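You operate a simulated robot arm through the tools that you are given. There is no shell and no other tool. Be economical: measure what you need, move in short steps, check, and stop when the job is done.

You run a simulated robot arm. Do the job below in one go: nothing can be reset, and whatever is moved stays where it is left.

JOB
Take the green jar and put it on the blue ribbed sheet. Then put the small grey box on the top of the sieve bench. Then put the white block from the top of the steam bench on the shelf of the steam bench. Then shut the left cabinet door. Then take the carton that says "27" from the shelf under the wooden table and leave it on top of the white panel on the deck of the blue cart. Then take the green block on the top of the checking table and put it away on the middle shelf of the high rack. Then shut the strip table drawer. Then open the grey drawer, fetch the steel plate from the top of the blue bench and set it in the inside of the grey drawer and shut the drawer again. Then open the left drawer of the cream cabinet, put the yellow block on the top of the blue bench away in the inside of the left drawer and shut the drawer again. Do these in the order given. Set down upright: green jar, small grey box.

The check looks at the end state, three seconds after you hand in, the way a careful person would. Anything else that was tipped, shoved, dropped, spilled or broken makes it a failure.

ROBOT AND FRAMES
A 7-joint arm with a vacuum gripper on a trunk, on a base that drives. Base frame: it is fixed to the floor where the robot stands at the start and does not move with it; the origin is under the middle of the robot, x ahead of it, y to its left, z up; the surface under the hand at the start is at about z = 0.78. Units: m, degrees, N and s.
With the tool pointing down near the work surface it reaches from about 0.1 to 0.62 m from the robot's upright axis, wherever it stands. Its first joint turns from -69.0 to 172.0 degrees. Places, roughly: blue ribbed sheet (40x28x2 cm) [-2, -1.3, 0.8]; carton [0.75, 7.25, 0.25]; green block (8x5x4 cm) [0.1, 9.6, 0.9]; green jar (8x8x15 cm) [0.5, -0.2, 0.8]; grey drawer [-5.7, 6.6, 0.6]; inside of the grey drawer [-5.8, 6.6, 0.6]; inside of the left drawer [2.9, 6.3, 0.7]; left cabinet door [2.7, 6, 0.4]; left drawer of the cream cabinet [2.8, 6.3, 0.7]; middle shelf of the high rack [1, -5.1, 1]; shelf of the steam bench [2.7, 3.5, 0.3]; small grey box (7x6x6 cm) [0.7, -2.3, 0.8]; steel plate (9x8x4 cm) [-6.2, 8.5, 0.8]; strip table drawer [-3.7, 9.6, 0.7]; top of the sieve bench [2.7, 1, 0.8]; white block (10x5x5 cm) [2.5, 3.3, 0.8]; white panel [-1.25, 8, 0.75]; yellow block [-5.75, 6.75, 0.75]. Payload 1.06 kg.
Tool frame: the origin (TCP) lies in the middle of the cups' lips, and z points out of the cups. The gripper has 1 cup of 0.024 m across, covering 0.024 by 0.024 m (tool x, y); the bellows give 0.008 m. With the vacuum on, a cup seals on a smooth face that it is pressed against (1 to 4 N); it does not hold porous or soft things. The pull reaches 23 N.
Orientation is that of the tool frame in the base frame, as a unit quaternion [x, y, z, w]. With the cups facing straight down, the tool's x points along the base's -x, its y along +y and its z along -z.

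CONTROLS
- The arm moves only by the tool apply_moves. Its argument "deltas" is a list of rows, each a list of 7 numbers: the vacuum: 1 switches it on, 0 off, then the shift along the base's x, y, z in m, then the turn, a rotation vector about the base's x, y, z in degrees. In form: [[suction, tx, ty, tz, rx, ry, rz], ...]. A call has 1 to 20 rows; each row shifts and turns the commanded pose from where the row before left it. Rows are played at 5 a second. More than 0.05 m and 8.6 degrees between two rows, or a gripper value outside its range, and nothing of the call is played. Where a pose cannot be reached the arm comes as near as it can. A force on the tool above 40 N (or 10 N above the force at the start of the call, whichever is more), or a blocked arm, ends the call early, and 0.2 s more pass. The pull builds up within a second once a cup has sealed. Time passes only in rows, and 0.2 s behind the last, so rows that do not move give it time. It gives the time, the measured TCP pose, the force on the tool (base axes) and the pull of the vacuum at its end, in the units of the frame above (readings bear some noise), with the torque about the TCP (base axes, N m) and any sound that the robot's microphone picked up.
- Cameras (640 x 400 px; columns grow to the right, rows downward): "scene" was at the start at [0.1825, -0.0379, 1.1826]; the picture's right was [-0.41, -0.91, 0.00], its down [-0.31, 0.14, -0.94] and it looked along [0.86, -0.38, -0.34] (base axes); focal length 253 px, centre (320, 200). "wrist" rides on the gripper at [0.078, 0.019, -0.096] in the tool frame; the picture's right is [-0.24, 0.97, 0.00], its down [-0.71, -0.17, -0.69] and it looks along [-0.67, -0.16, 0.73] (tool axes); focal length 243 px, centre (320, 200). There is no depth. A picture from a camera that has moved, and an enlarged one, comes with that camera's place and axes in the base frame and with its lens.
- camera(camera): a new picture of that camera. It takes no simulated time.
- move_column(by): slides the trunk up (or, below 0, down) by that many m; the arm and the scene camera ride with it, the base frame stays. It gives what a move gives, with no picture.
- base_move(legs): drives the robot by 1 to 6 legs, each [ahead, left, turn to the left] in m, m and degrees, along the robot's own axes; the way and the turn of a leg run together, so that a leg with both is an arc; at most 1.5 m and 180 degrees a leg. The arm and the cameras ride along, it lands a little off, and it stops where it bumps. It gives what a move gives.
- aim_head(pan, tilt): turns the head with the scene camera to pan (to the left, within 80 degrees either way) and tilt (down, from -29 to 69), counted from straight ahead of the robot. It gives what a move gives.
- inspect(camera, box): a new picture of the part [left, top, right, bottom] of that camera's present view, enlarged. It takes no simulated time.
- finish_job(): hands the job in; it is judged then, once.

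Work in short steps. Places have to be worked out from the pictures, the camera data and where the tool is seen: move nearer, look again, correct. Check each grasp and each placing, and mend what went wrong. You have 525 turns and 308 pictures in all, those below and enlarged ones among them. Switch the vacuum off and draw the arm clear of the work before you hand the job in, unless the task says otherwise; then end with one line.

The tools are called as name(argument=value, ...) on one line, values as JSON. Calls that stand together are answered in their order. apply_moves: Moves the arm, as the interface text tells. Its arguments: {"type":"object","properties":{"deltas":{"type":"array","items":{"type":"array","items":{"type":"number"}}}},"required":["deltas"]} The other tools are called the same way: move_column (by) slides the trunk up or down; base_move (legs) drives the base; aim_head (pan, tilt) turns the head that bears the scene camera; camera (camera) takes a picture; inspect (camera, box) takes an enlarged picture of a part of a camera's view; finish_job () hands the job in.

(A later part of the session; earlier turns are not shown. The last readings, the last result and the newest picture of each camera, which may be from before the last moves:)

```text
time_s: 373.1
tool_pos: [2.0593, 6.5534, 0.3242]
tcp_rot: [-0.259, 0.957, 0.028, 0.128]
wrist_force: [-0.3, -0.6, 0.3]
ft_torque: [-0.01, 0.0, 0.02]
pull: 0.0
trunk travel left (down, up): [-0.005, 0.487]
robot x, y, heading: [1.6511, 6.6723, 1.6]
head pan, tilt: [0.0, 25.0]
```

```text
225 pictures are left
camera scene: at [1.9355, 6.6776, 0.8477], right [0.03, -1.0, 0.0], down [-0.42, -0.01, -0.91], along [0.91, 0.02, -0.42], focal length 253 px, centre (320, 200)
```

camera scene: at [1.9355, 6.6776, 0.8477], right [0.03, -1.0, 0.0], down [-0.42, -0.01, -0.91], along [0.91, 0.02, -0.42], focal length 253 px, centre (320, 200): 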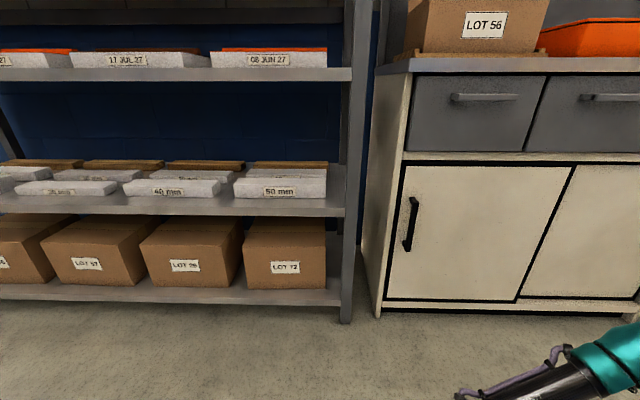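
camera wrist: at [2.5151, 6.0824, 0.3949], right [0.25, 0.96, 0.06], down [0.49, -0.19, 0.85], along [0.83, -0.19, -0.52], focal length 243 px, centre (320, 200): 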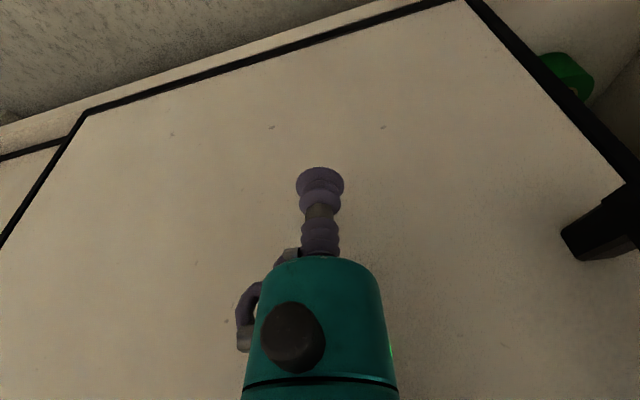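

Door is shut. Next the "27" carton near (0.75, 7.25): I straighten and raise the tool, then turn left to look.

apply_moves(deltas=[[0, 0, -0.01, 0.04, -0.66, 2.98, -6.02], [0, 0, -0.02, 0.04, -0.66, 2.98, -6.02], [0, 0, -0.02, 0.04, -0.66, 2.98, -6.02], [0, 0, -0.02, 0.04, -0.66, 2.98, -6.02], [0, 0, 0, 0.04, -0.66, 2.98, -6.02], [0, -0.02, 0, 0.04, 0, 0, 0], [0, -0.02, 0, 0.04, 0, 0, 0]])

base_move(legs=[[-0.1, 0, 0], [0, 0, 120]])

aim_head(pan=15, tilt=15)

camera(camera="scene")

```text
time_s: 374.7
tool_pos: [2.0152, 6.4852, 0.6095]
tcp_rot: [0.001, 1.0, 0.0, -0.002]
wrist_force: [1.3, -0.5, 0.8]
ft_torque: [-0.03, 0.0, 0.01]
pull: 0.1
trunk travel left (down, up): [-0.005, 0.487]
robot x, y, heading: [1.6493, 6.6702, 1.5]
head pan, tilt: [0.0, 25.0]
```

```text
time_s: 380.9
tool_pos: [1.5401, 7.0733, 0.609]
tcp_rot: [0.861, -0.508, 0.001, 0.0]
wrist_force: [0.0, 0.2, 0.5]
ft_torque: [-0.02, 0.01, -0.01]
pull: 0.0
trunk travel left (down, up): [-0.005, 0.487]
robot x, y, heading: [1.5501, 6.6699, 120.8]
head pan, tilt: [0.0, 25.0]
```

```text
time_s: 381.6
tool_pos: [1.5394, 7.0737, 0.6092]
tcp_rot: [0.862, -0.508, 0.001, 0.001]
wrist_force: [-0.9, 0.0, 0.3]
ft_torque: [-0.01, 0.0, 0.04]
pull: 0.0
trunk travel left (down, up): [-0.005, 0.487]
robot x, y, heading: [1.553, 6.6695, 120.6]
head pan, tilt: [15.0, 15.0]
```

```text
224 pictures are left
camera scene: at [1.3914, 6.8949, 0.864], right [0.7, 0.71, 0.0], down [0.18, -0.18, -0.97], along [-0.69, 0.68, -0.26], focal length 253 px, centre (320, 200)
```

scene: 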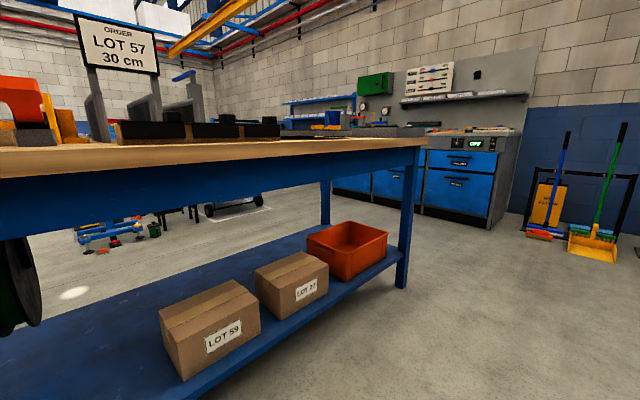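

inspect(camera="scene", box=[140, 210, 400, 390])

```text
2.22 times, centred on (270, 300) of scene
camera zoom: at [1.3914, 6.8949, 0.864], right [0.7, 0.71, 0.0], down [0.18, -0.18, -0.97], along [-0.69, 0.68, -0.26], focal length 562 px, centre (431, -22)
```

zoom: 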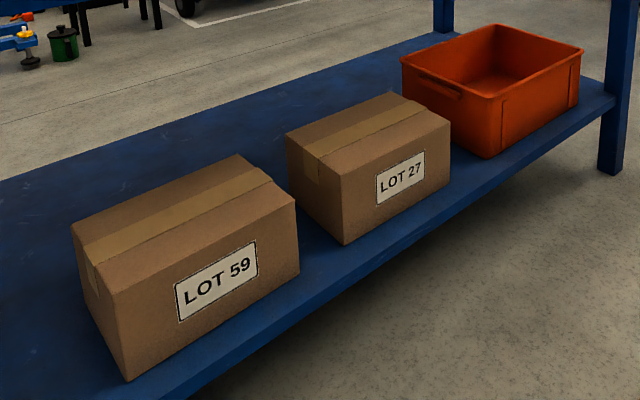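

"LOT 27" is the middle carton. I use the same trick: heading 150° so the elbow goes outward/right; set the tool out at z≈0.45 in the open first.

base_move(legs=[[0, 0, 29.4]])

apply_moves(deltas=[[0, -0.03, 0.02, -0.03, 0, 0, 0], [0, -0.03, 0.02, -0.03, 0, 0, 0], [0, -0.03, 0.02, -0.03, 0, 0, 0], [0, -0.03, 0.02, -0.03, 0, 0, 0], [0, -0.03, 0.02, -0.03, 0, 0, 0], [0, -0.01, 0, 0, 0, 0, 0]])

aim_head(pan=5, tilt=30)

camera(camera="scene")

```text
time_s: 383.5
tool_pos: [1.339, 7.014, 0.6094]
tcp_rot: [0.963, -0.27, 0.002, 0.0]
wrist_force: [0.6, -0.1, -1.5]
ft_torque: [0.0, -0.01, 0.03]
pull: 0.1
trunk travel left (down, up): [-0.005, 0.487]
robot x, y, heading: [1.5528, 6.6683, 150.6]
head pan, tilt: [15.0, 15.0]
```

```text
time_s: 384.9
tool_pos: [1.1794, 7.1142, 0.4585]
tcp_rot: [0.963, -0.271, 0.002, 0.001]
wrist_force: [0.4, -1.0, 0.6]
ft_torque: [0.02, 0.0, 0.02]
pull: 0.1
trunk travel left (down, up): [-0.005, 0.487]
robot x, y, heading: [1.551, 6.6702, 150.2]
head pan, tilt: [15.0, 15.0]
```

```text
time_s: 385.6
tool_pos: [1.1799, 7.1139, 0.4585]
tcp_rot: [0.963, -0.271, 0.001, 0.001]
wrist_force: [0.6, -0.4, 0.6]
ft_torque: [-0.01, 0.0, 0.0]
pull: 0.0
trunk travel left (down, up): [-0.005, 0.487]
robot x, y, heading: [1.5516, 6.67, 150.5]
head pan, tilt: [5.0, 30.0]
```

```text
222 pictures are left
camera scene: at [1.3081, 6.7986, 0.8399], right [0.42, 0.91, 0.0], down [0.45, -0.21, -0.87], along [-0.79, 0.36, -0.5], focal length 253 px, centre (320, 200)
```

scene: 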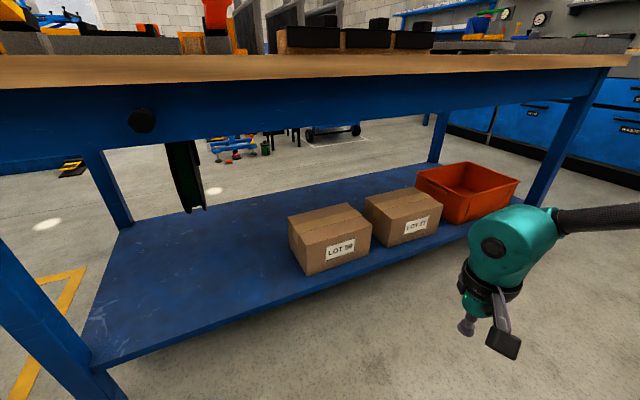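

I lower the tool to 0.40 and drive part way in, then look again.

apply_moves(deltas=[[0, 0, 0, -0.03, 0, 0, 0], [0, 0, 0, -0.03, 0, 0, 0]])

base_move(legs=[[0.297, -0.119, 0]])

aim_head(pan=-5, tilt=40)

camera(camera="scene")

camera(camera="wrist")

```text
time_s: 386.2
tool_pos: [1.1796, 7.1153, 0.4008]
tcp_rot: [0.963, -0.27, 0.002, 0.0]
wrist_force: [0.3, 0.4, 0.6]
ft_torque: [0.0, 0.01, 0.0]
pull: 0.0
trunk travel left (down, up): [-0.005, 0.487]
robot x, y, heading: [1.5489, 6.6678, 150.4]
head pan, tilt: [5.0, 30.0]
```

```text
time_s: 388.3
tool_pos: [0.9851, 7.3496, 0.4009]
tcp_rot: [0.964, -0.265, 0.001, 0.001]
wrist_force: [-0.3, 0.7, 0.7]
ft_torque: [0.01, 0.0, -0.03]
pull: 0.1
trunk travel left (down, up): [-0.005, 0.487]
robot x, y, heading: [1.364, 6.9098, 151.1]
head pan, tilt: [5.0, 30.0]
```

```text
time_s: 389.0
tool_pos: [0.9853, 7.3487, 0.4001]
tcp_rot: [0.965, -0.264, 0.001, 0.0]
wrist_force: [0.1, -0.4, 0.5]
ft_torque: [-0.03, 0.01, -0.01]
pull: 0.1
trunk travel left (down, up): [-0.005, 0.487]
robot x, y, heading: [1.3651, 6.9073, 151.0]
head pan, tilt: [-5.0, 40.0]
```

```text
221 pictures are left
camera scene: at [1.1304, 7.0457, 0.8245], right [0.56, 0.83, 0.0], down [0.53, -0.36, -0.77], along [-0.64, 0.43, -0.64], focal length 253 px, centre (320, 200)
```

scene: 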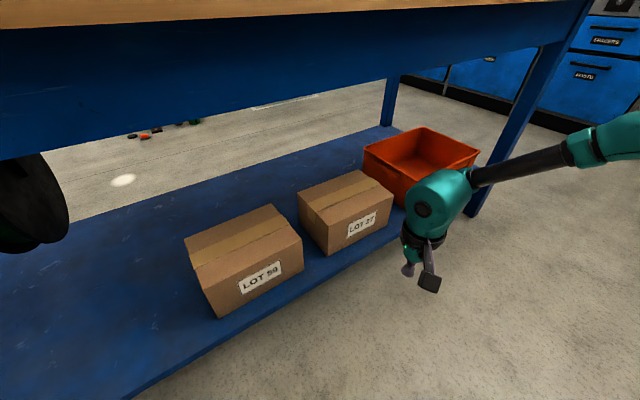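

```text
220 pictures are left
camera wrist: at [1.0428, 7.2933, 0.4966], right [-0.7, -0.72, 0.0], down [-0.52, 0.51, 0.68], along [-0.49, 0.48, -0.73], focal length 243 px, centre (320, 200)
```

wrist: 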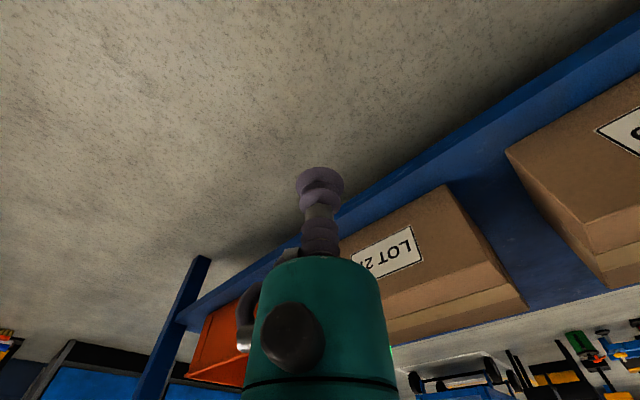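

Carton 27: x 0.61–0.77, y 7.32–7.54, top z≈0.374, shelf z≈0.237; apron bottom z≈0.697. I turn 11° more so the head stays clear of the tabletop, lower the tool to 0.39, and move in to hover just in front.

base_move(legs=[[-0.05, 0, 11]])

apply_moves(deltas=[[0, 0, 0, -0.007, 0, 0, 0], [0, 0, 0, 0, 0, 0, 0]])

```text
time_s: 390.2
tool_pos: [0.9496, 7.2456, 0.3998]
tcp_rot: [0.986, -0.167, 0.002, 0.001]
wrist_force: [0.6, 0.2, 0.2]
ft_torque: [-0.02, 0.02, -0.03]
pull: 0.0
trunk travel left (down, up): [-0.005, 0.487]
robot x, y, heading: [1.4077, 6.8868, 162.4]
head pan, tilt: [-5.0, 40.0]
```

```text
time_s: 390.8
tool_pos: [0.95, 7.2464, 0.3925]
tcp_rot: [0.986, -0.167, 0.002, -0.001]
wrist_force: [0.4, 0.6, 0.6]
ft_torque: [-0.01, -0.01, -0.03]
pull: 0.0
trunk travel left (down, up): [-0.005, 0.487]
robot x, y, heading: [1.4056, 6.8859, 162.5]
head pan, tilt: [-5.0, 40.0]
```

base_move(legs=[[0.2, -0.145, 0]])

camera(camera="scene")

camera(camera="wrist")

```text
time_s: 392.7
tool_pos: [0.8053, 7.4457, 0.3939]
tcp_rot: [0.986, -0.169, 0.001, 0.0]
wrist_force: [-0.4, 0.0, 0.5]
ft_torque: [0.02, 0.0, 0.0]
pull: 0.1
trunk travel left (down, up): [-0.005, 0.487]
robot x, y, heading: [1.2649, 7.0836, 162.2]
head pan, tilt: [-5.0, 40.0]
```

```text
219 pictures are left
camera scene: at [1.0076, 7.1753, 0.8245], right [0.39, 0.92, 0.0], down [0.59, -0.25, -0.77], along [-0.71, 0.3, -0.64], focal length 253 px, centre (320, 200)
```

scene: 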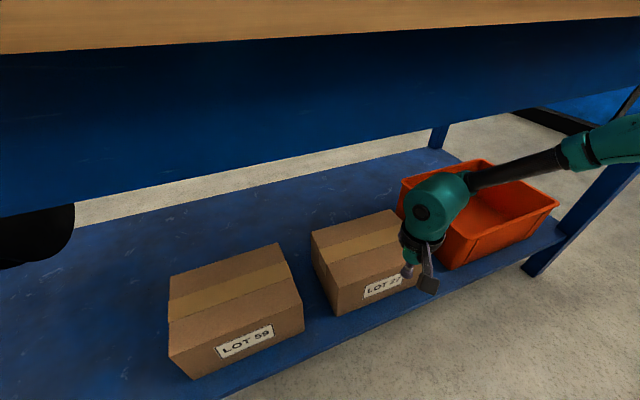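

```text
218 pictures are left
camera wrist: at [0.873, 7.4009, 0.4898], right [-0.54, -0.84, 0.0], down [-0.61, 0.4, 0.68], along [-0.57, 0.37, -0.73], focal length 243 px, centre (320, 200)
```

wrist: 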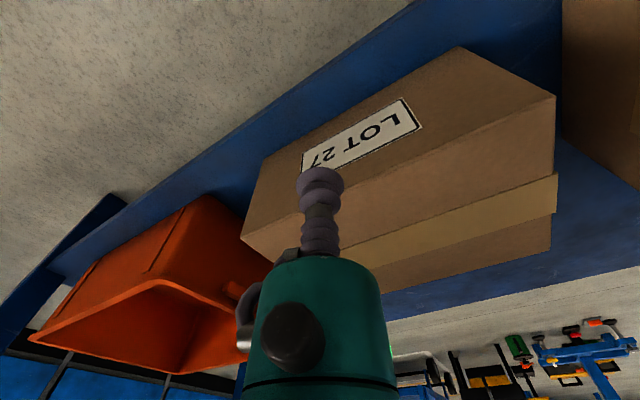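

Hovering right over the carton's front edge. Base 6 cm further in, then the arm 4.5 cm, to be over the tape at the centre (0.70, 7.425).

base_move(legs=[[0.057, 0.018, 0]])

apply_moves(deltas=[[0, -0.02, -0.01, 0, 0, 0, 0], [0, -0.02, -0.01, 0, 0, 0, 0], [0, 0, 0, 0, 0, 0, 0]])

camera(camera="wrist")

camera(camera="scene")

```text
time_s: 393.7
tool_pos: [0.746, 7.4447, 0.3933]
tcp_rot: [0.986, -0.169, 0.002, 0.0]
wrist_force: [-0.1, 0.1, -0.2]
ft_torque: [-0.02, -0.02, 0.02]
pull: 0.1
trunk travel left (down, up): [-0.005, 0.487]
robot x, y, heading: [1.2019, 7.0852, 162.4]
head pan, tilt: [-5.0, 40.0]
```

```text
time_s: 394.5
tool_pos: [0.7044, 7.4252, 0.394]
tcp_rot: [0.986, -0.168, 0.002, 0.0]
wrist_force: [1.0, -0.2, 0.3]
ft_torque: [-0.01, 0.01, -0.01]
pull: 0.0
trunk travel left (down, up): [-0.005, 0.487]
robot x, y, heading: [1.2037, 7.083, 162.1]
head pan, tilt: [-5.0, 40.0]
```

```text
217 pictures are left
camera wrist: at [0.7729, 7.3807, 0.4909], right [-0.55, -0.84, 0.0], down [-0.61, 0.4, 0.68], along [-0.57, 0.37, -0.73], focal length 243 px, centre (320, 200)
```

wrist: 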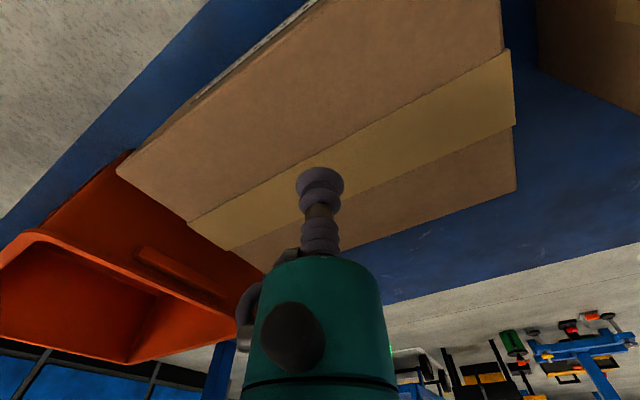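

```text
216 pictures are left
camera scene: at [0.9481, 7.1755, 0.8244], right [0.39, 0.92, 0.0], down [0.59, -0.25, -0.77], along [-0.71, 0.3, -0.64], focal length 253 px, centre (320, 200)
```

scene: 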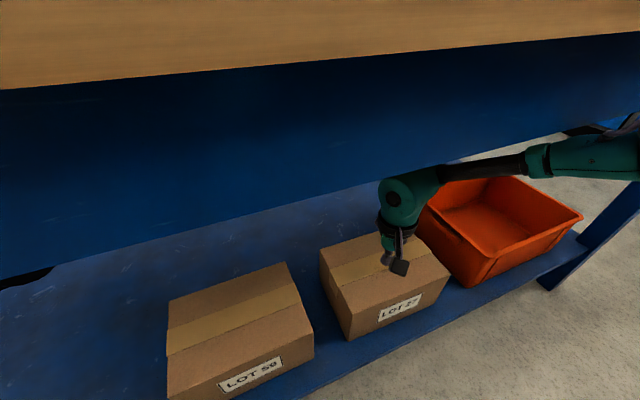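

The cup is over the tape near the middle. I descend with vacuum.

apply_moves(deltas=[[1, 0, 0, -0.008, 0, 0, 0], [1, 0, 0, -0.006, 0, 0, 0], [1, 0, 0, -0.005, 0, 0, 0], [1, 0, 0, -0.004, 0, 0, 0], [1, 0, 0, 0, 0, 0, 0]])

```text
time_s: 395.7
tool_pos: [0.7066, 7.4252, 0.3698]
tcp_rot: [0.986, -0.169, 0.003, 0.0]
wrist_force: [0.4, -0.1, 0.1]
ft_torque: [0.03, 0.02, -0.03]
pull: 0.2
trunk travel left (down, up): [-0.005, 0.487]
robot x, y, heading: [1.2015, 7.0795, 162.4]
head pan, tilt: [-5.0, 40.0]
```

apply_moves(deltas=[[1, 0, 0, -0.004, 0, 0, 0], [1, 0, 0, -0.004, 0, 0, 0], [1, 0, 0, -0.003, 0, 0, 0], [1, 0, 0, -0.003, 0, 0, 0], [1, 0, 0, 0, 0, 0, 0]])

```text
time_s: 396.9
tool_pos: [0.7062, 7.4258, 0.3568]
tcp_rot: [0.986, -0.169, 0.001, 0.001]
wrist_force: [1.1, 0.7, -0.8]
ft_torque: [-0.01, 0.03, -0.02]
pull: 23.0
trunk travel left (down, up): [-0.005, 0.487]
robot x, y, heading: [1.2049, 7.0842, 162.0]
head pan, tilt: [-5.0, 40.0]
```

Sealed (pull 23). I lift 2 cm and check weight.

apply_moves(deltas=[[1, 0, 0, 0.006, 0, 0, 0], [1, 0, 0, 0.006, 0, 0, 0], [1, 0, 0, 0.008, 0, 0, 0], [1, 0, 0, 0.006, 0, 0, 0], [1, 0, 0, 0, 0, 0, 0]])

camera(camera="scene")

```text
time_s: 398.1
tool_pos: [0.707, 7.4239, 0.3834]
tcp_rot: [0.986, -0.168, 0.001, 0.0]
wrist_force: [0.0, 0.2, -1.7]
ft_torque: [-0.03, -0.02, -0.05]
pull: 22.9
trunk travel left (down, up): [-0.005, 0.487]
robot x, y, heading: [1.206, 7.0861, 162.2]
head pan, tilt: [-5.0, 40.0]
```

```text
215 pictures are left
camera scene: at [0.948, 7.1755, 0.8244], right [0.39, 0.92, 0.0], down [0.59, -0.25, -0.77], along [-0.71, 0.3, -0.64], focal length 253 px, centre (320, 200)
```

scene: 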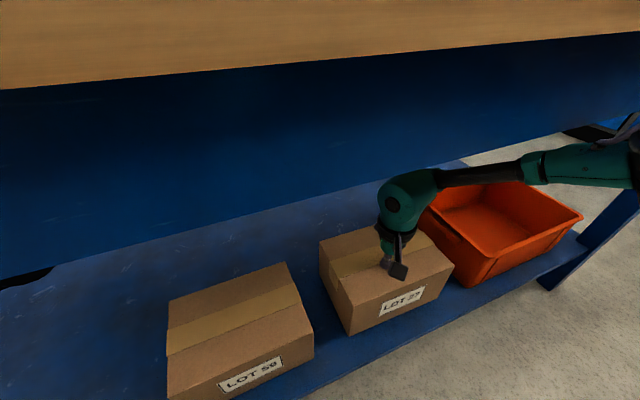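

Carton is lifted and light. I back straight out in +x.

base_move(legs=[[-0.2, -0.066, 0], [-0.3, -0.097, 0]])

camera(camera="scene")

```text
time_s: 401.4
tool_pos: [1.2328, 7.4226, 0.3839]
tcp_rot: [0.986, -0.164, 0.002, 0.0]
wrist_force: [0.0, -0.4, -2.1]
ft_torque: [-0.04, -0.02, -0.02]
pull: 22.4
trunk travel left (down, up): [-0.005, 0.487]
robot x, y, heading: [1.7315, 7.0852, 162.8]
head pan, tilt: [-5.0, 40.0]
```

```text
214 pictures are left
camera scene: at [1.4761, 7.1757, 0.8244], right [0.38, 0.93, 0.0], down [0.6, -0.24, -0.77], along [-0.71, 0.29, -0.64], focal length 253 px, centre (320, 200)
```

scene: 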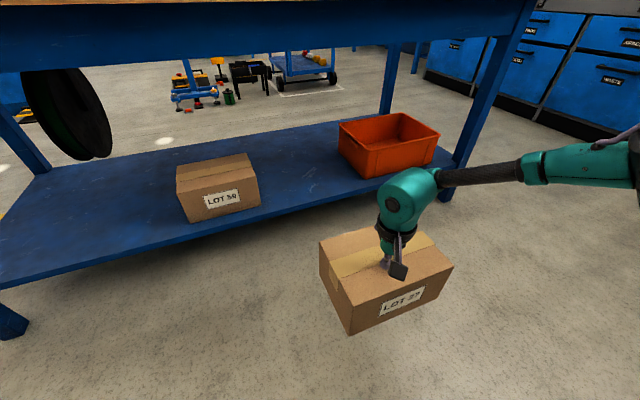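

Clear of the table. I draw the carton in, raise it and the trunk, then look north for the way to the cart.

apply_moves(deltas=[[1, 0.03, -0.02, 0.03, 0, 0, 0], [1, 0.03, -0.02, 0.03, 0, 0, 0], [1, 0.03, -0.02, 0.03, 0, 0, 0], [1, 0.03, -0.02, 0.03, 0, 0, 0], [1, 0, 0, 0.04, 0, 0, 0], [1, 0, 0, 0.04, 0, 0, 0]])

move_column(by=0.32)

aim_head(pan=-60, tilt=15)

camera(camera="scene")

```text
time_s: 402.8
tool_pos: [1.3539, 7.3438, 0.5875]
tcp_rot: [0.986, -0.165, 0.001, 0.0]
wrist_force: [-0.1, 1.2, -1.5]
ft_torque: [-0.02, -0.04, -0.03]
pull: 22.9
trunk travel left (down, up): [-0.005, 0.487]
robot x, y, heading: [1.7303, 7.0912, 162.9]
head pan, tilt: [-5.0, 40.0]
```

```text
time_s: 406.0
tool_pos: [1.3533, 7.3427, 0.9026]
tcp_rot: [0.987, -0.164, 0.002, -0.001]
wrist_force: [0.4, -0.8, -1.0]
ft_torque: [0.0, 0.0, 0.0]
pull: 23.0
trunk travel left (down, up): [-0.325, 0.167]
robot x, y, heading: [1.7356, 7.0908, 162.9]
head pan, tilt: [-5.0, 40.0]
```

```text
time_s: 407.2
tool_pos: [1.3523, 7.344, 0.9024]
tcp_rot: [0.986, -0.164, 0.003, 0.001]
wrist_force: [-0.1, 0.5, -0.9]
ft_torque: [-0.01, -0.02, -0.03]
pull: 23.0
trunk travel left (down, up): [-0.325, 0.167]
robot x, y, heading: [1.7344, 7.0891, 162.7]
head pan, tilt: [-60.0, 15.0]
```

```text
213 pictures are left
camera scene: at [1.6222, 7.2073, 1.1902], right [0.98, 0.22, 0.0], down [0.06, -0.25, -0.97], along [-0.21, 0.94, -0.26], focal length 253 px, centre (320, 200)
```

scene: 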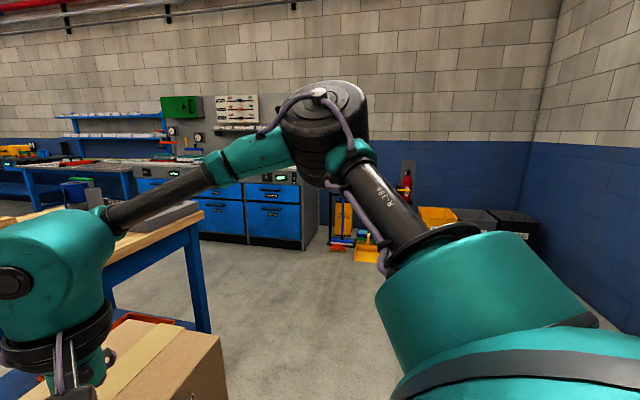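

Aisle north of the table is free (y 8.2..9.45). I drive north to y≈8.8 and turn west.

base_move(legs=[[0, 0, -73], [1.5, 0, 0], [0.2, 0, 0], [0, 0, 90]])

aim_head(pan=15, tilt=20)

camera(camera="scene")

```text
time_s: 422.8
tool_pos: [1.3465, 8.9234, 0.9034]
tcp_rot: [0.999, -0.04, 0.002, -0.001]
wrist_force: [0.2, 1.3, -1.6]
ft_torque: [-0.02, -0.03, 0.02]
pull: 22.9
trunk travel left (down, up): [-0.325, 0.167]
robot x, y, heading: [1.7778, 8.7707, 177.5]
head pan, tilt: [-60.0, 15.0]
```

```text
time_s: 424.3
tool_pos: [1.3466, 8.9228, 0.9034]
tcp_rot: [0.999, -0.039, 0.001, 0.001]
wrist_force: [-0.2, 0.0, -0.7]
ft_torque: [0.0, -0.06, 0.02]
pull: 22.6
trunk travel left (down, up): [-0.325, 0.167]
robot x, y, heading: [1.7791, 8.7688, 177.1]
head pan, tilt: [15.0, 20.0]
```

```text
212 pictures are left
camera scene: at [1.593, 8.7564, 1.1821], right [-0.21, 0.98, 0.0], down [0.33, 0.07, -0.94], along [-0.92, -0.2, -0.34], focal length 253 px, centre (320, 200)
```

scene: 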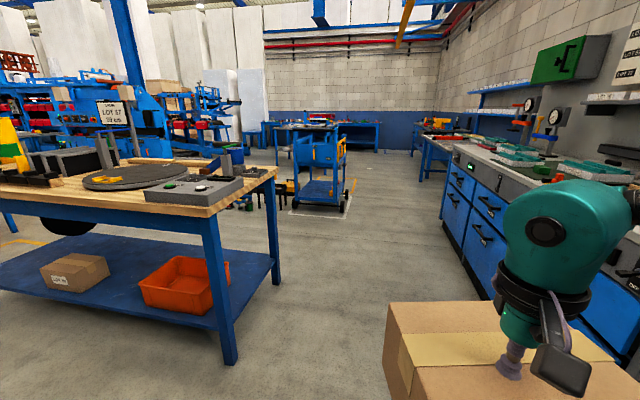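

The blue cart is about at (-1.3, 8.0). I drive 1.9 m west.

base_move(legs=[[0, 0, 3], [1.3, 0, 0], [0.6, 0, 0]])

aim_head(pan=30, tilt=20)

camera(camera="scene")

```text
time_s: 434.2
tool_pos: [-0.5736, 8.8566, 0.9033]
tcp_rot: [1.0, -0.004, 0.001, 0.0]
wrist_force: [0.0, 0.3, -0.8]
ft_torque: [-0.05, -0.04, 0.01]
pull: 22.6
trunk travel left (down, up): [-0.325, 0.167]
robot x, y, heading: [-0.1333, 8.7344, -178.9]
head pan, tilt: [15.0, 20.0]
```

```text
time_s: 435.0
tool_pos: [-0.5737, 8.8566, 0.9037]
tcp_rot: [1.0, -0.003, 0.001, 0.0]
wrist_force: [-0.1, -0.3, -1.1]
ft_torque: [0.03, -0.03, 0.02]
pull: 22.6
trunk travel left (down, up): [-0.325, 0.167]
robot x, y, heading: [-0.1321, 8.7364, -178.6]
head pan, tilt: [30.0, 20.0]
```

```text
211 pictures are left
camera scene: at [-0.3063, 8.6861, 1.1821], right [-0.52, 0.85, 0.0], down [0.29, 0.18, -0.94], along [-0.8, -0.49, -0.34], focal length 253 px, centre (320, 200)
```

scene: 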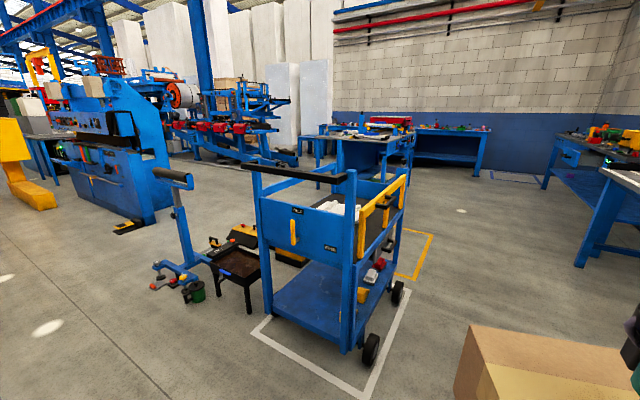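

inspect(camera="scene", box=[230, 140, 430, 300])

```text
2.50 times, centred on (330, 220) of scene
camera zoom: at [-0.3063, 8.6861, 1.1821], right [-0.52, 0.85, 0.0], down [0.29, 0.18, -0.94], along [-0.8, -0.49, -0.34], focal length 632 px, centre (295, 150)
```

zoom: 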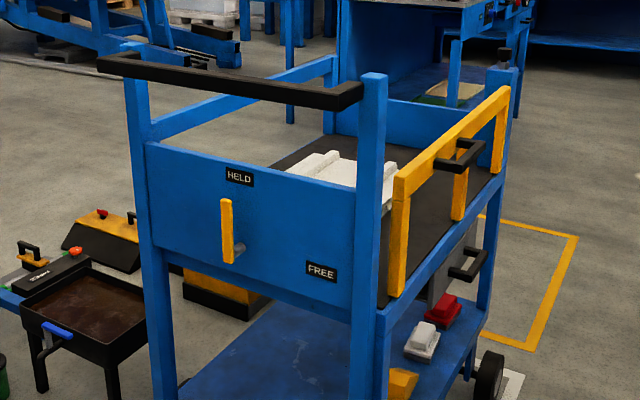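

The white ribbed panel lies on the cart's deck, walled by an east panel, a yellow gate on the north, posts at the corners. I'll come from the north facing south. First raise the carton, then position at about (-1.1, 9.05) and look.

apply_moves(deltas=[[1, 0.03, -0.0, 0.03, 0, 0, 0], [1, 0.03, -0.0, 0.04, 0, 0, 0], [1, 0.0, 0.02, 0.04, 0, 0, 0], [1, 0, 0.02, 0.04, 0, 0, 0]])

base_move(legs=[[0.95, -0.3, 0], [0, 0, 89]])

aim_head(pan=0, tilt=35)

camera(camera="scene")

```text
time_s: 436.0
tool_pos: [-0.514, 8.8988, 1.0562]
tcp_rot: [1.0, -0.002, 0.001, 0.0]
wrist_force: [0.0, -0.2, -1.5]
ft_torque: [0.01, -0.03, 0.0]
pull: 23.1
trunk travel left (down, up): [-0.325, 0.167]
robot x, y, heading: [-0.1337, 8.7391, -178.7]
head pan, tilt: [30.0, 20.0]
```

```text
time_s: 445.0
tool_pos: [-1.2437, 8.6197, 1.0561]
tcp_rot: [0.703, 0.711, 0.001, -0.001]
wrist_force: [-0.7, 0.3, -1.2]
ft_torque: [0.05, -0.04, -0.03]
pull: 23.0
trunk travel left (down, up): [-0.325, 0.167]
robot x, y, heading: [-1.0918, 9.0044, -87.6]
head pan, tilt: [30.0, 20.0]
```

```text
time_s: 446.0
tool_pos: [-1.2451, 8.6207, 1.0566]
tcp_rot: [0.702, 0.712, 0.002, -0.002]
wrist_force: [0.5, -0.3, -2.1]
ft_torque: [0.04, 0.01, -0.03]
pull: 22.6
trunk travel left (down, up): [-0.325, 0.167]
robot x, y, heading: [-1.0906, 9.012, -87.5]
head pan, tilt: [0.0, 35.0]
```

```text
209 pictures are left
camera scene: at [-1.0816, 8.8221, 1.1583], right [-1.0, -0.04, 0.0], down [-0.02, 0.57, -0.82], along [0.03, -0.82, -0.57], focal length 253 px, centre (320, 200)
```

scene: 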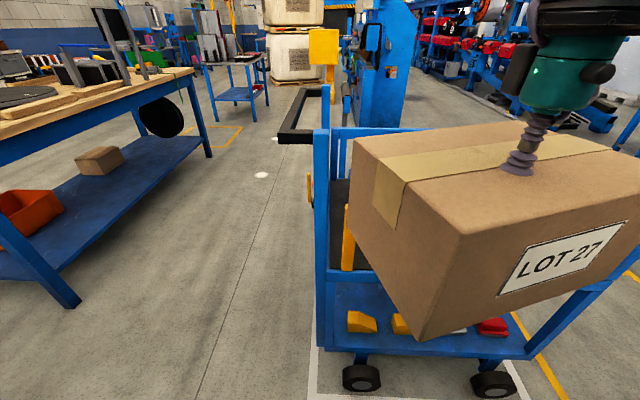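

The carton hides the deck. I swing it further right for a look.

apply_moves(deltas=[[1, -0.04, 0.02, 0.01, 0, 0, 0], [1, -0.04, 0.02, 0.01, 0, 0, 0], [1, -0.04, 0.02, 0, 0, 0, 0], [1, -0.04, 0.02, 0, 0, 0, 0], [1, -0.04, 0.02, 0, 0, 0, 0], [1, -0.04, 0.02, 0, 0, 0, 0], [1, -0.04, 0.02, 0, 0, 0, 0]])

aim_head(pan=0, tilt=40)

camera(camera="scene")

```text
time_s: 447.6
tool_pos: [-1.4921, 8.749, 1.0673]
tcp_rot: [0.703, 0.711, 0.001, -0.002]
wrist_force: [-0.2, 0.4, -1.3]
ft_torque: [-0.01, 0.0, 0.02]
pull: 22.8
out of reach, approached as far as the arm can: row 7
trunk travel left (down, up): [-0.325, 0.167]
robot x, y, heading: [-1.0929, 9.0075, -87.1]
head pan, tilt: [0.0, 35.0]
```

```text
time_s: 448.2
tool_pos: [-1.493, 8.7501, 1.0685]
tcp_rot: [0.703, 0.711, 0.001, -0.001]
wrist_force: [0.0, 0.6, -1.2]
ft_torque: [0.01, -0.02, 0.0]
pull: 22.9
trunk travel left (down, up): [-0.325, 0.167]
robot x, y, heading: [-1.0919, 9.0018, -87.7]
head pan, tilt: [0.0, 40.0]
```

```text
208 pictures are left
camera scene: at [-1.0819, 8.8252, 1.1507], right [-1.0, -0.04, 0.0], down [-0.03, 0.64, -0.77], along [0.03, -0.77, -0.64], focal length 253 px, centre (320, 200)
```

scene: 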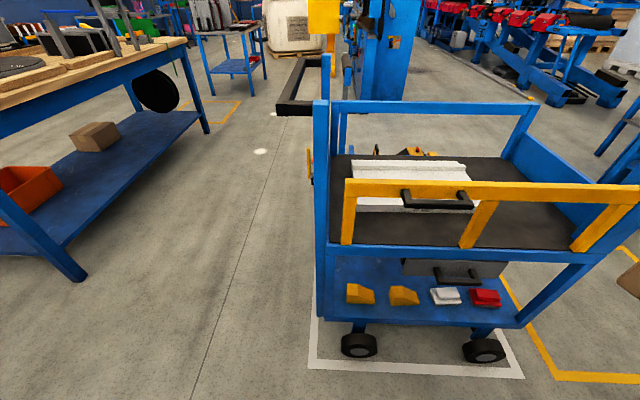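

White panel: x -1.53..-1.16, y 8.16..8.37, top z≈0.745; gate top z≈0.876 at y≈8.45. I bring the carton back to x≈-1.33, then creep forward 0.2 m with carton above gate height.

apply_moves(deltas=[[1, 0.04, -0.01, 0.01, 0, 0, 0], [1, 0.04, -0.01, 0.01, 0, 0, 0], [1, 0.04, 0, 0.01, 0, 0, 0], [1, 0.03, 0, 0, 0, 0, 0], [1, 0, 0, 0, 0, 0, 0]])

base_move(legs=[[0.2, 0, -2.4]])

camera(camera="scene")

```text
time_s: 449.4
tool_pos: [-1.343, 8.7305, 1.0962]
tcp_rot: [0.702, 0.712, 0.001, -0.001]
wrist_force: [-0.1, -0.9, -1.6]
ft_torque: [0.02, -0.02, -0.04]
pull: 23.3
trunk travel left (down, up): [-0.325, 0.167]
robot x, y, heading: [-1.0903, 9.0045, -87.5]
head pan, tilt: [0.0, 40.0]
```

```text
time_s: 451.0
tool_pos: [-1.3488, 8.5452, 1.0985]
tcp_rot: [0.716, 0.698, 0.001, -0.001]
wrist_force: [-1.0, -0.1, -1.5]
ft_torque: [0.04, 0.02, 0.02]
pull: 22.9
trunk travel left (down, up): [-0.325, 0.167]
robot x, y, heading: [-1.0866, 8.8091, -89.7]
head pan, tilt: [0.0, 40.0]
```

```text
207 pictures are left
camera scene: at [-1.084, 8.6275, 1.1506], right [-1.0, 0.0, 0.0], down [0.0, 0.64, -0.77], along [0.0, -0.77, -0.64], focal length 253 px, centre (320, 200)
```

scene: 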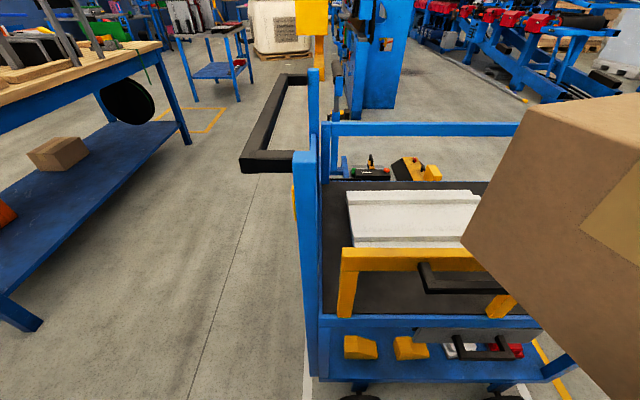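

Panel centre about (-1.335, 8.22). I creep 6 cm more and extend the carton over the gate.

base_move(legs=[[0.06, 0, 0]])

apply_moves(deltas=[[1, 0, -0.04, -0.01, 0, 0, 0], [1, 0, -0.04, -0.01, 0, 0, 0], [1, 0, -0.04, -0.01, 0, 0, 0], [1, 0, -0.04, -0.01, 0, 0, 0], [1, 0.005, -0.04, -0.01, 0, 0, 0], [1, 0.005, -0.04, -0.02, 0, 0, 0], [1, 0, -0.03, -0.02, 0, 0, 0], [1, 0, 0, 0, 0, 0, 0]])

camera(camera="scene")

```text
time_s: 452.0
tool_pos: [-1.3476, 8.4834, 1.0972]
tcp_rot: [0.716, 0.698, 0.002, -0.002]
wrist_force: [-0.2, 0.5, -1.5]
ft_torque: [0.02, -0.04, -0.01]
pull: 22.3
trunk travel left (down, up): [-0.325, 0.167]
robot x, y, heading: [-1.0851, 8.7496, -89.4]
head pan, tilt: [0.0, 40.0]
```

```text
time_s: 453.8
tool_pos: [-1.3377, 8.2141, 1.0049]
tcp_rot: [0.715, 0.699, 0.002, -0.001]
wrist_force: [-0.5, -0.3, -1.0]
ft_torque: [0.05, 0.0, 0.0]
pull: 22.8
trunk travel left (down, up): [-0.325, 0.167]
robot x, y, heading: [-1.0869, 8.7428, -89.4]
head pan, tilt: [0.0, 40.0]
```

```text
206 pictures are left
camera scene: at [-1.0837, 8.5675, 1.1507], right [-1.0, 0.0, 0.0], down [0.0, 0.64, -0.77], along [0.0, -0.77, -0.64], focal length 253 px, centre (320, 200)
```

scene: 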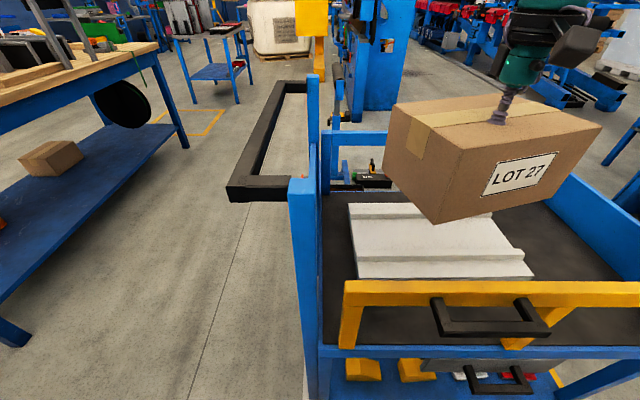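

Good alignment over the panel. I lower the carton.

apply_moves(deltas=[[1, 0, -0.005, -0.03, 0, 0, 0], [1, 0, 0, -0.03, 0, 0, 0], [1, 0, 0, -0.02, 0, 0, 0], [1, 0, 0, -0.01, 0, 0, 0], [1, 0, 0, 0, 0, 0, 0]])

camera(camera="scene")

```text
time_s: 455.0
tool_pos: [-1.3381, 8.2086, 0.9168]
tcp_rot: [0.716, 0.699, 0.001, -0.001]
wrist_force: [-0.2, 1.0, -0.4]
ft_torque: [0.02, -0.01, 0.03]
pull: 22.8
trunk travel left (down, up): [-0.325, 0.167]
robot x, y, heading: [-1.0866, 8.7497, -89.6]
head pan, tilt: [0.0, 40.0]
```

```text
205 pictures are left
camera scene: at [-1.0837, 8.5674, 1.1507], right [-1.0, 0.0, 0.0], down [0.0, 0.64, -0.77], along [0.0, -0.77, -0.64], focal length 253 px, centre (320, 200)
```

scene: 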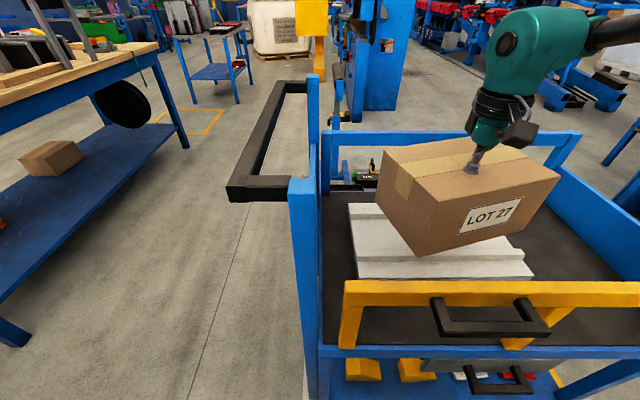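

The carton is yawed about 18°; I square it to the panel and lower to contact.

apply_moves(deltas=[[1, 0, 0, 0, 0, 0, -6.1], [1, 0, 0, 0, 0, 0, -6.1], [1, 0, 0, 0, 0, 0, -6.1], [1, 0, 0, -0.01, 0, 0, 0], [1, 0, 0, -0.008, 0, 0, 0], [1, 0, 0, -0.006, 0, 0, 0], [1, 0, 0, 0, 0, 0, 0]])

camera(camera="scene")

```text
time_s: 456.6
tool_pos: [-1.3386, 8.2081, 0.8928]
tcp_rot: [0.818, 0.576, 0.001, 0.0]
wrist_force: [0.8, -0.1, -0.4]
ft_torque: [0.02, -0.05, 0.03]
pull: 23.2
trunk travel left (down, up): [-0.325, 0.167]
robot x, y, heading: [-1.0892, 8.746, -89.8]
head pan, tilt: [0.0, 40.0]
```

```text
204 pictures are left
camera scene: at [-1.0837, 8.5674, 1.1507], right [-1.0, 0.0, 0.0], down [0.0, 0.64, -0.77], along [0.0, -0.77, -0.64], focal length 253 px, centre (320, 200)
```

scene: 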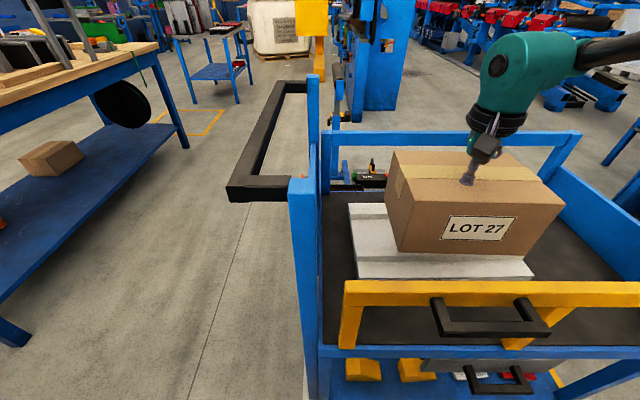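

The carton sits a bit too far right over the panel; I shift it 5.5 cm in +x and continue down.

apply_moves(deltas=[[1, 0.03, 0, 0, 0, 0, 0], [1, 0.025, 0, 0, 0, 0, 0], [1, 0, 0, -0.004, 0, 0, 0], [1, 0, 0, -0.004, 0, 0, 0], [1, 0, 0, -0.004, 0, 0, 0], [1, 0, 0, 0, 0, 0, 0]])

camera(camera="scene")

```text
time_s: 458.0
tool_pos: [-1.2832, 8.2079, 0.8824]
tcp_rot: [0.818, 0.575, 0.001, -0.001]
wrist_force: [1.0, -0.2, -1.3]
ft_torque: [0.05, 0.0, -0.01]
pull: 22.7
trunk travel left (down, up): [-0.325, 0.167]
robot x, y, heading: [-1.0859, 8.7476, -89.6]
head pan, tilt: [0.0, 40.0]
```

```text
203 pictures are left
camera scene: at [-1.0837, 8.5674, 1.1507], right [-1.0, 0.0, 0.0], down [0.0, 0.64, -0.77], along [0.0, -0.77, -0.64], focal length 253 px, centre (320, 200)
```

scene: 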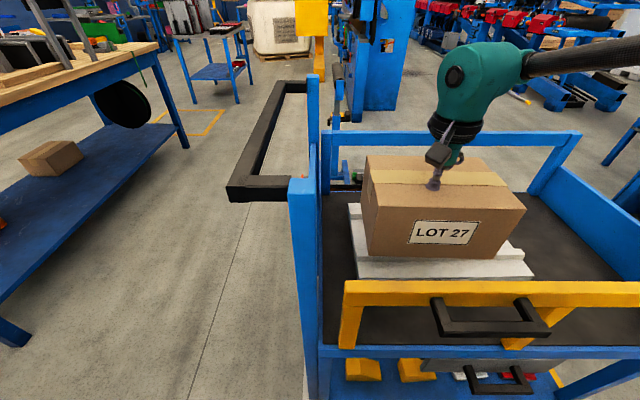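

Well centred now. Down to contact.

apply_moves(deltas=[[1, 0, 0, -0.005, 0, 0, 0], [1, 0, 0, -0.004, 0, 0, 0], [1, 0, 0, -0.004, 0, 0, 0], [1, 0, 0, 0, 0, 0, 0]])

```text
time_s: 459.0
tool_pos: [-1.2839, 8.2085, 0.8681]
tcp_rot: [0.818, 0.576, 0.002, 0.0]
wrist_force: [0.5, 0.4, -0.6]
ft_torque: [0.05, -0.02, -0.02]
pull: 23.1
trunk travel left (down, up): [-0.325, 0.167]
robot x, y, heading: [-1.0878, 8.7494, -89.6]
head pan, tilt: [0.0, 40.0]
```

apply_moves(deltas=[[1, 0, 0, -0.004, 0, 0, 0], [1, 0, 0, -0.004, 0, 0, 0], [1, 0, 0, -0.003, 0, 0, 0], [1, 0, 0, 0, 0, 0, 0]])

```text
time_s: 460.0
tool_pos: [-1.2844, 8.2093, 0.8576]
tcp_rot: [0.818, 0.575, 0.001, -0.002]
wrist_force: [0.7, -0.4, -0.7]
ft_torque: [0.06, -0.02, 0.01]
pull: 23.1
trunk travel left (down, up): [-0.325, 0.167]
robot x, y, heading: [-1.0864, 8.7491, -89.6]
head pan, tilt: [0.0, 40.0]
```

apply_moves(deltas=[[1, 0, 0, -0.004, 0, 0, 0], [1, 0, 0, -0.003, 0, 0, 0], [1, 0, 0, -0.003, 0, 0, 0], [1, 0, 0, 0, 0, 0, 0]])

inspect(camera="scene", box=[320, 130, 580, 320])

```text
time_s: 461.0
tool_pos: [-1.2832, 8.2076, 0.8462]
tcp_rot: [0.817, 0.576, 0.001, -0.002]
wrist_force: [-0.1, 0.2, -0.4]
ft_torque: [0.07, -0.03, 0.0]
pull: 22.5
trunk travel left (down, up): [-0.325, 0.167]
robot x, y, heading: [-1.0825, 8.7499, -89.6]
head pan, tilt: [0.0, 40.0]
```

```text
2.11 times, centred on (450, 225) of scene
camera zoom: at [-1.0837, 8.5674, 1.1507], right [-1.0, 0.0, 0.0], down [0.0, 0.64, -0.77], along [0.0, -0.77, -0.64], focal length 533 px, centre (46, 147)
```

zoom: 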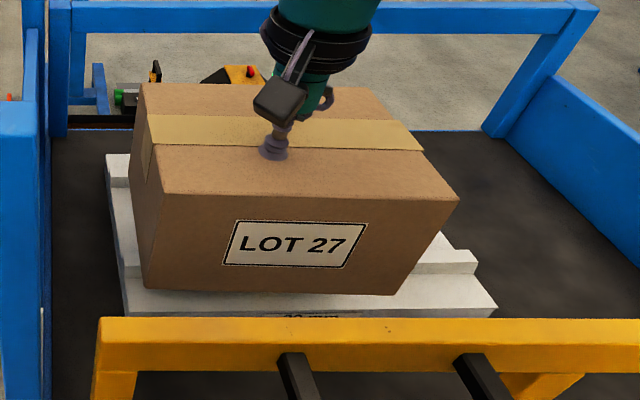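

Deck is lower than thought, so the panel is ~4 cm farther away. I nudge base 3.5 cm forward, then continue down.

base_move(legs=[[0.04, 0, 0]])

apply_moves(deltas=[[1, 0, 0, -0.005, 0, 0, 0], [1, 0, 0, -0.005, 0, 0, 0], [1, 0, 0, -0.003, 0, 0, 0], [1, 0, 0, 0, 0, 0, 0]])

inspect(camera="scene", box=[320, 150, 580, 340])

```text
time_s: 461.9
tool_pos: [-1.2832, 8.1687, 0.8486]
tcp_rot: [0.817, 0.576, 0.001, -0.001]
wrist_force: [-1.1, 0.8, -1.6]
ft_torque: [0.01, -0.05, 0.03]
pull: 23.3
trunk travel left (down, up): [-0.325, 0.167]
robot x, y, heading: [-1.0867, 8.7075, -89.7]
head pan, tilt: [0.0, 40.0]
```

```text
time_s: 462.9
tool_pos: [-1.2831, 8.1685, 0.8341]
tcp_rot: [0.818, 0.576, 0.0, -0.001]
wrist_force: [-0.1, -0.4, -1.7]
ft_torque: [0.03, -0.03, -0.02]
pull: 22.7
trunk travel left (down, up): [-0.325, 0.167]
robot x, y, heading: [-1.0837, 8.7081, -89.7]
head pan, tilt: [0.0, 40.0]
```

```text
2.11 times, centred on (450, 245) of scene
camera zoom: at [-1.0836, 8.5271, 1.1507], right [-1.0, 0.0, 0.0], down [0.0, 0.64, -0.77], along [0.0, -0.77, -0.64], focal length 533 px, centre (46, 105)
```

zoom: 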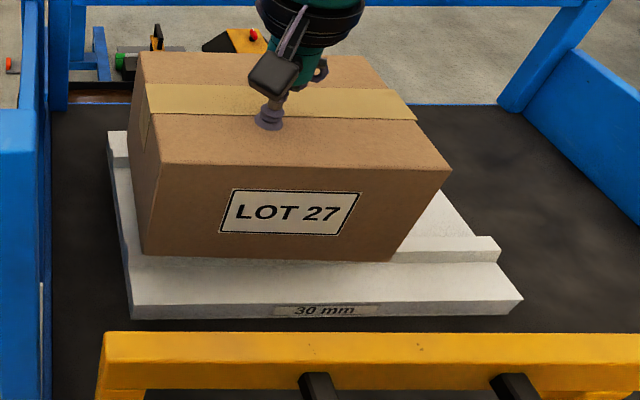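

apply_moves(deltas=[[1, 0, 0, -0.004, 0, 0, 0], [1, 0, 0, -0.004, 0, 0, 0], [1, 0, 0, -0.003, 0, 0, 0], [1, 0, 0, 0, 0, 0, 0]])

```text
time_s: 463.9
tool_pos: [-1.2834, 8.1682, 0.8238]
tcp_rot: [0.818, 0.576, 0.001, -0.002]
wrist_force: [0.3, 0.1, -0.4]
ft_torque: [0.04, -0.02, -0.03]
pull: 22.7
trunk travel left (down, up): [-0.325, 0.167]
robot x, y, heading: [-1.0856, 8.7093, -89.7]
head pan, tilt: [0.0, 40.0]
```

apply_moves(deltas=[[1, 0, 0, -0.004, 0, 0, 0], [1, 0, 0, -0.003, 0, 0, 0], [1, 0, 0, -0.003, 0, 0, 0], [1, 0, 0, 0, 0, 0, 0]])

inspect(camera="scene", box=[320, 150, 580, 340])

```text
time_s: 464.9
tool_pos: [-1.2839, 8.1674, 0.813]
tcp_rot: [0.818, 0.575, 0.001, -0.001]
wrist_force: [-0.8, 0.4, -1.1]
ft_torque: [0.08, 0.0, 0.0]
pull: 22.8
trunk travel left (down, up): [-0.325, 0.167]
robot x, y, heading: [-1.0865, 8.71, -90.0]
head pan, tilt: [0.0, 40.0]
```

```text
2.11 times, centred on (450, 245) of scene
camera zoom: at [-1.0836, 8.5271, 1.1507], right [-1.0, 0.0, 0.0], down [0.0, 0.64, -0.77], along [0.0, -0.77, -0.64], focal length 533 px, centre (46, 105)
```

zoom: 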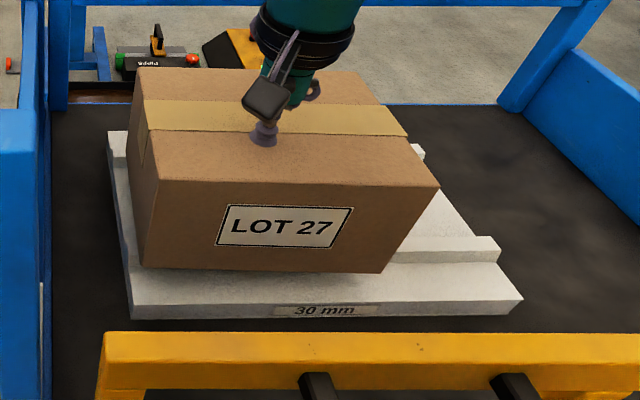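

apply_moves(deltas=[[1, 0, 0, -0.004, 0, 0, 0], [1, 0, 0, -0.003, 0, 0, 0], [1, 0, 0, -0.003, 0, 0, 0], [1, 0, 0, -0.002, 0, 0, 0], [1, 0, 0, 0, 0, 0, 0]])

```text
time_s: 466.1
tool_pos: [-1.2845, 8.1684, 0.8015]
tcp_rot: [0.817, 0.576, 0.002, -0.001]
wrist_force: [0.2, 0.1, -0.3]
ft_torque: [0.05, -0.01, -0.01]
pull: 23.0
trunk travel left (down, up): [-0.325, 0.167]
robot x, y, heading: [-1.0895, 8.7076, -89.7]
head pan, tilt: [0.0, 40.0]
```

apply_moves(deltas=[[1, 0, 0, -0.004, 0, 0, 0], [1, 0, 0, -0.003, 0, 0, 0], [1, 0, 0, -0.003, 0, 0, 0], [1, 0, 0, 0, 0, 0, 0]])

inspect(camera="scene", box=[320, 150, 580, 340])

```text
time_s: 467.1
tool_pos: [-1.2843, 8.1684, 0.7929]
tcp_rot: [0.818, 0.575, 0.001, 0.001]
wrist_force: [-1.9, -0.8, 17.0]
ft_torque: [0.04, 0.08, -0.01]
pull: 22.9
trunk travel left (down, up): [-0.325, 0.167]
robot x, y, heading: [-1.0843, 8.7072, -89.7]
head pan, tilt: [0.0, 40.0]
```

```text
2.11 times, centred on (450, 245) of scene
camera zoom: at [-1.0833, 8.5283, 1.151], right [-1.0, 0.0, 0.0], down [0.0, 0.64, -0.77], along [0.0, -0.77, -0.64], focal length 533 px, centre (46, 105)
```

zoom: 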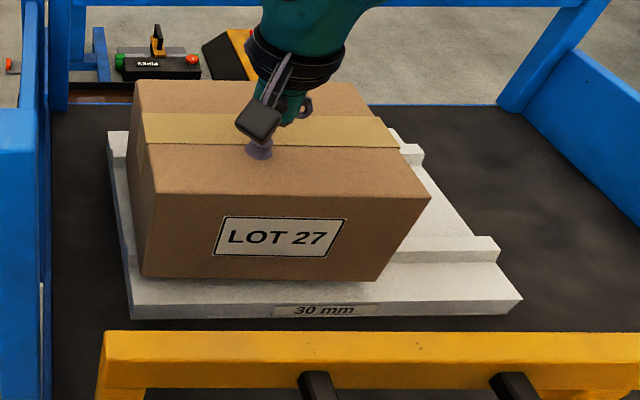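

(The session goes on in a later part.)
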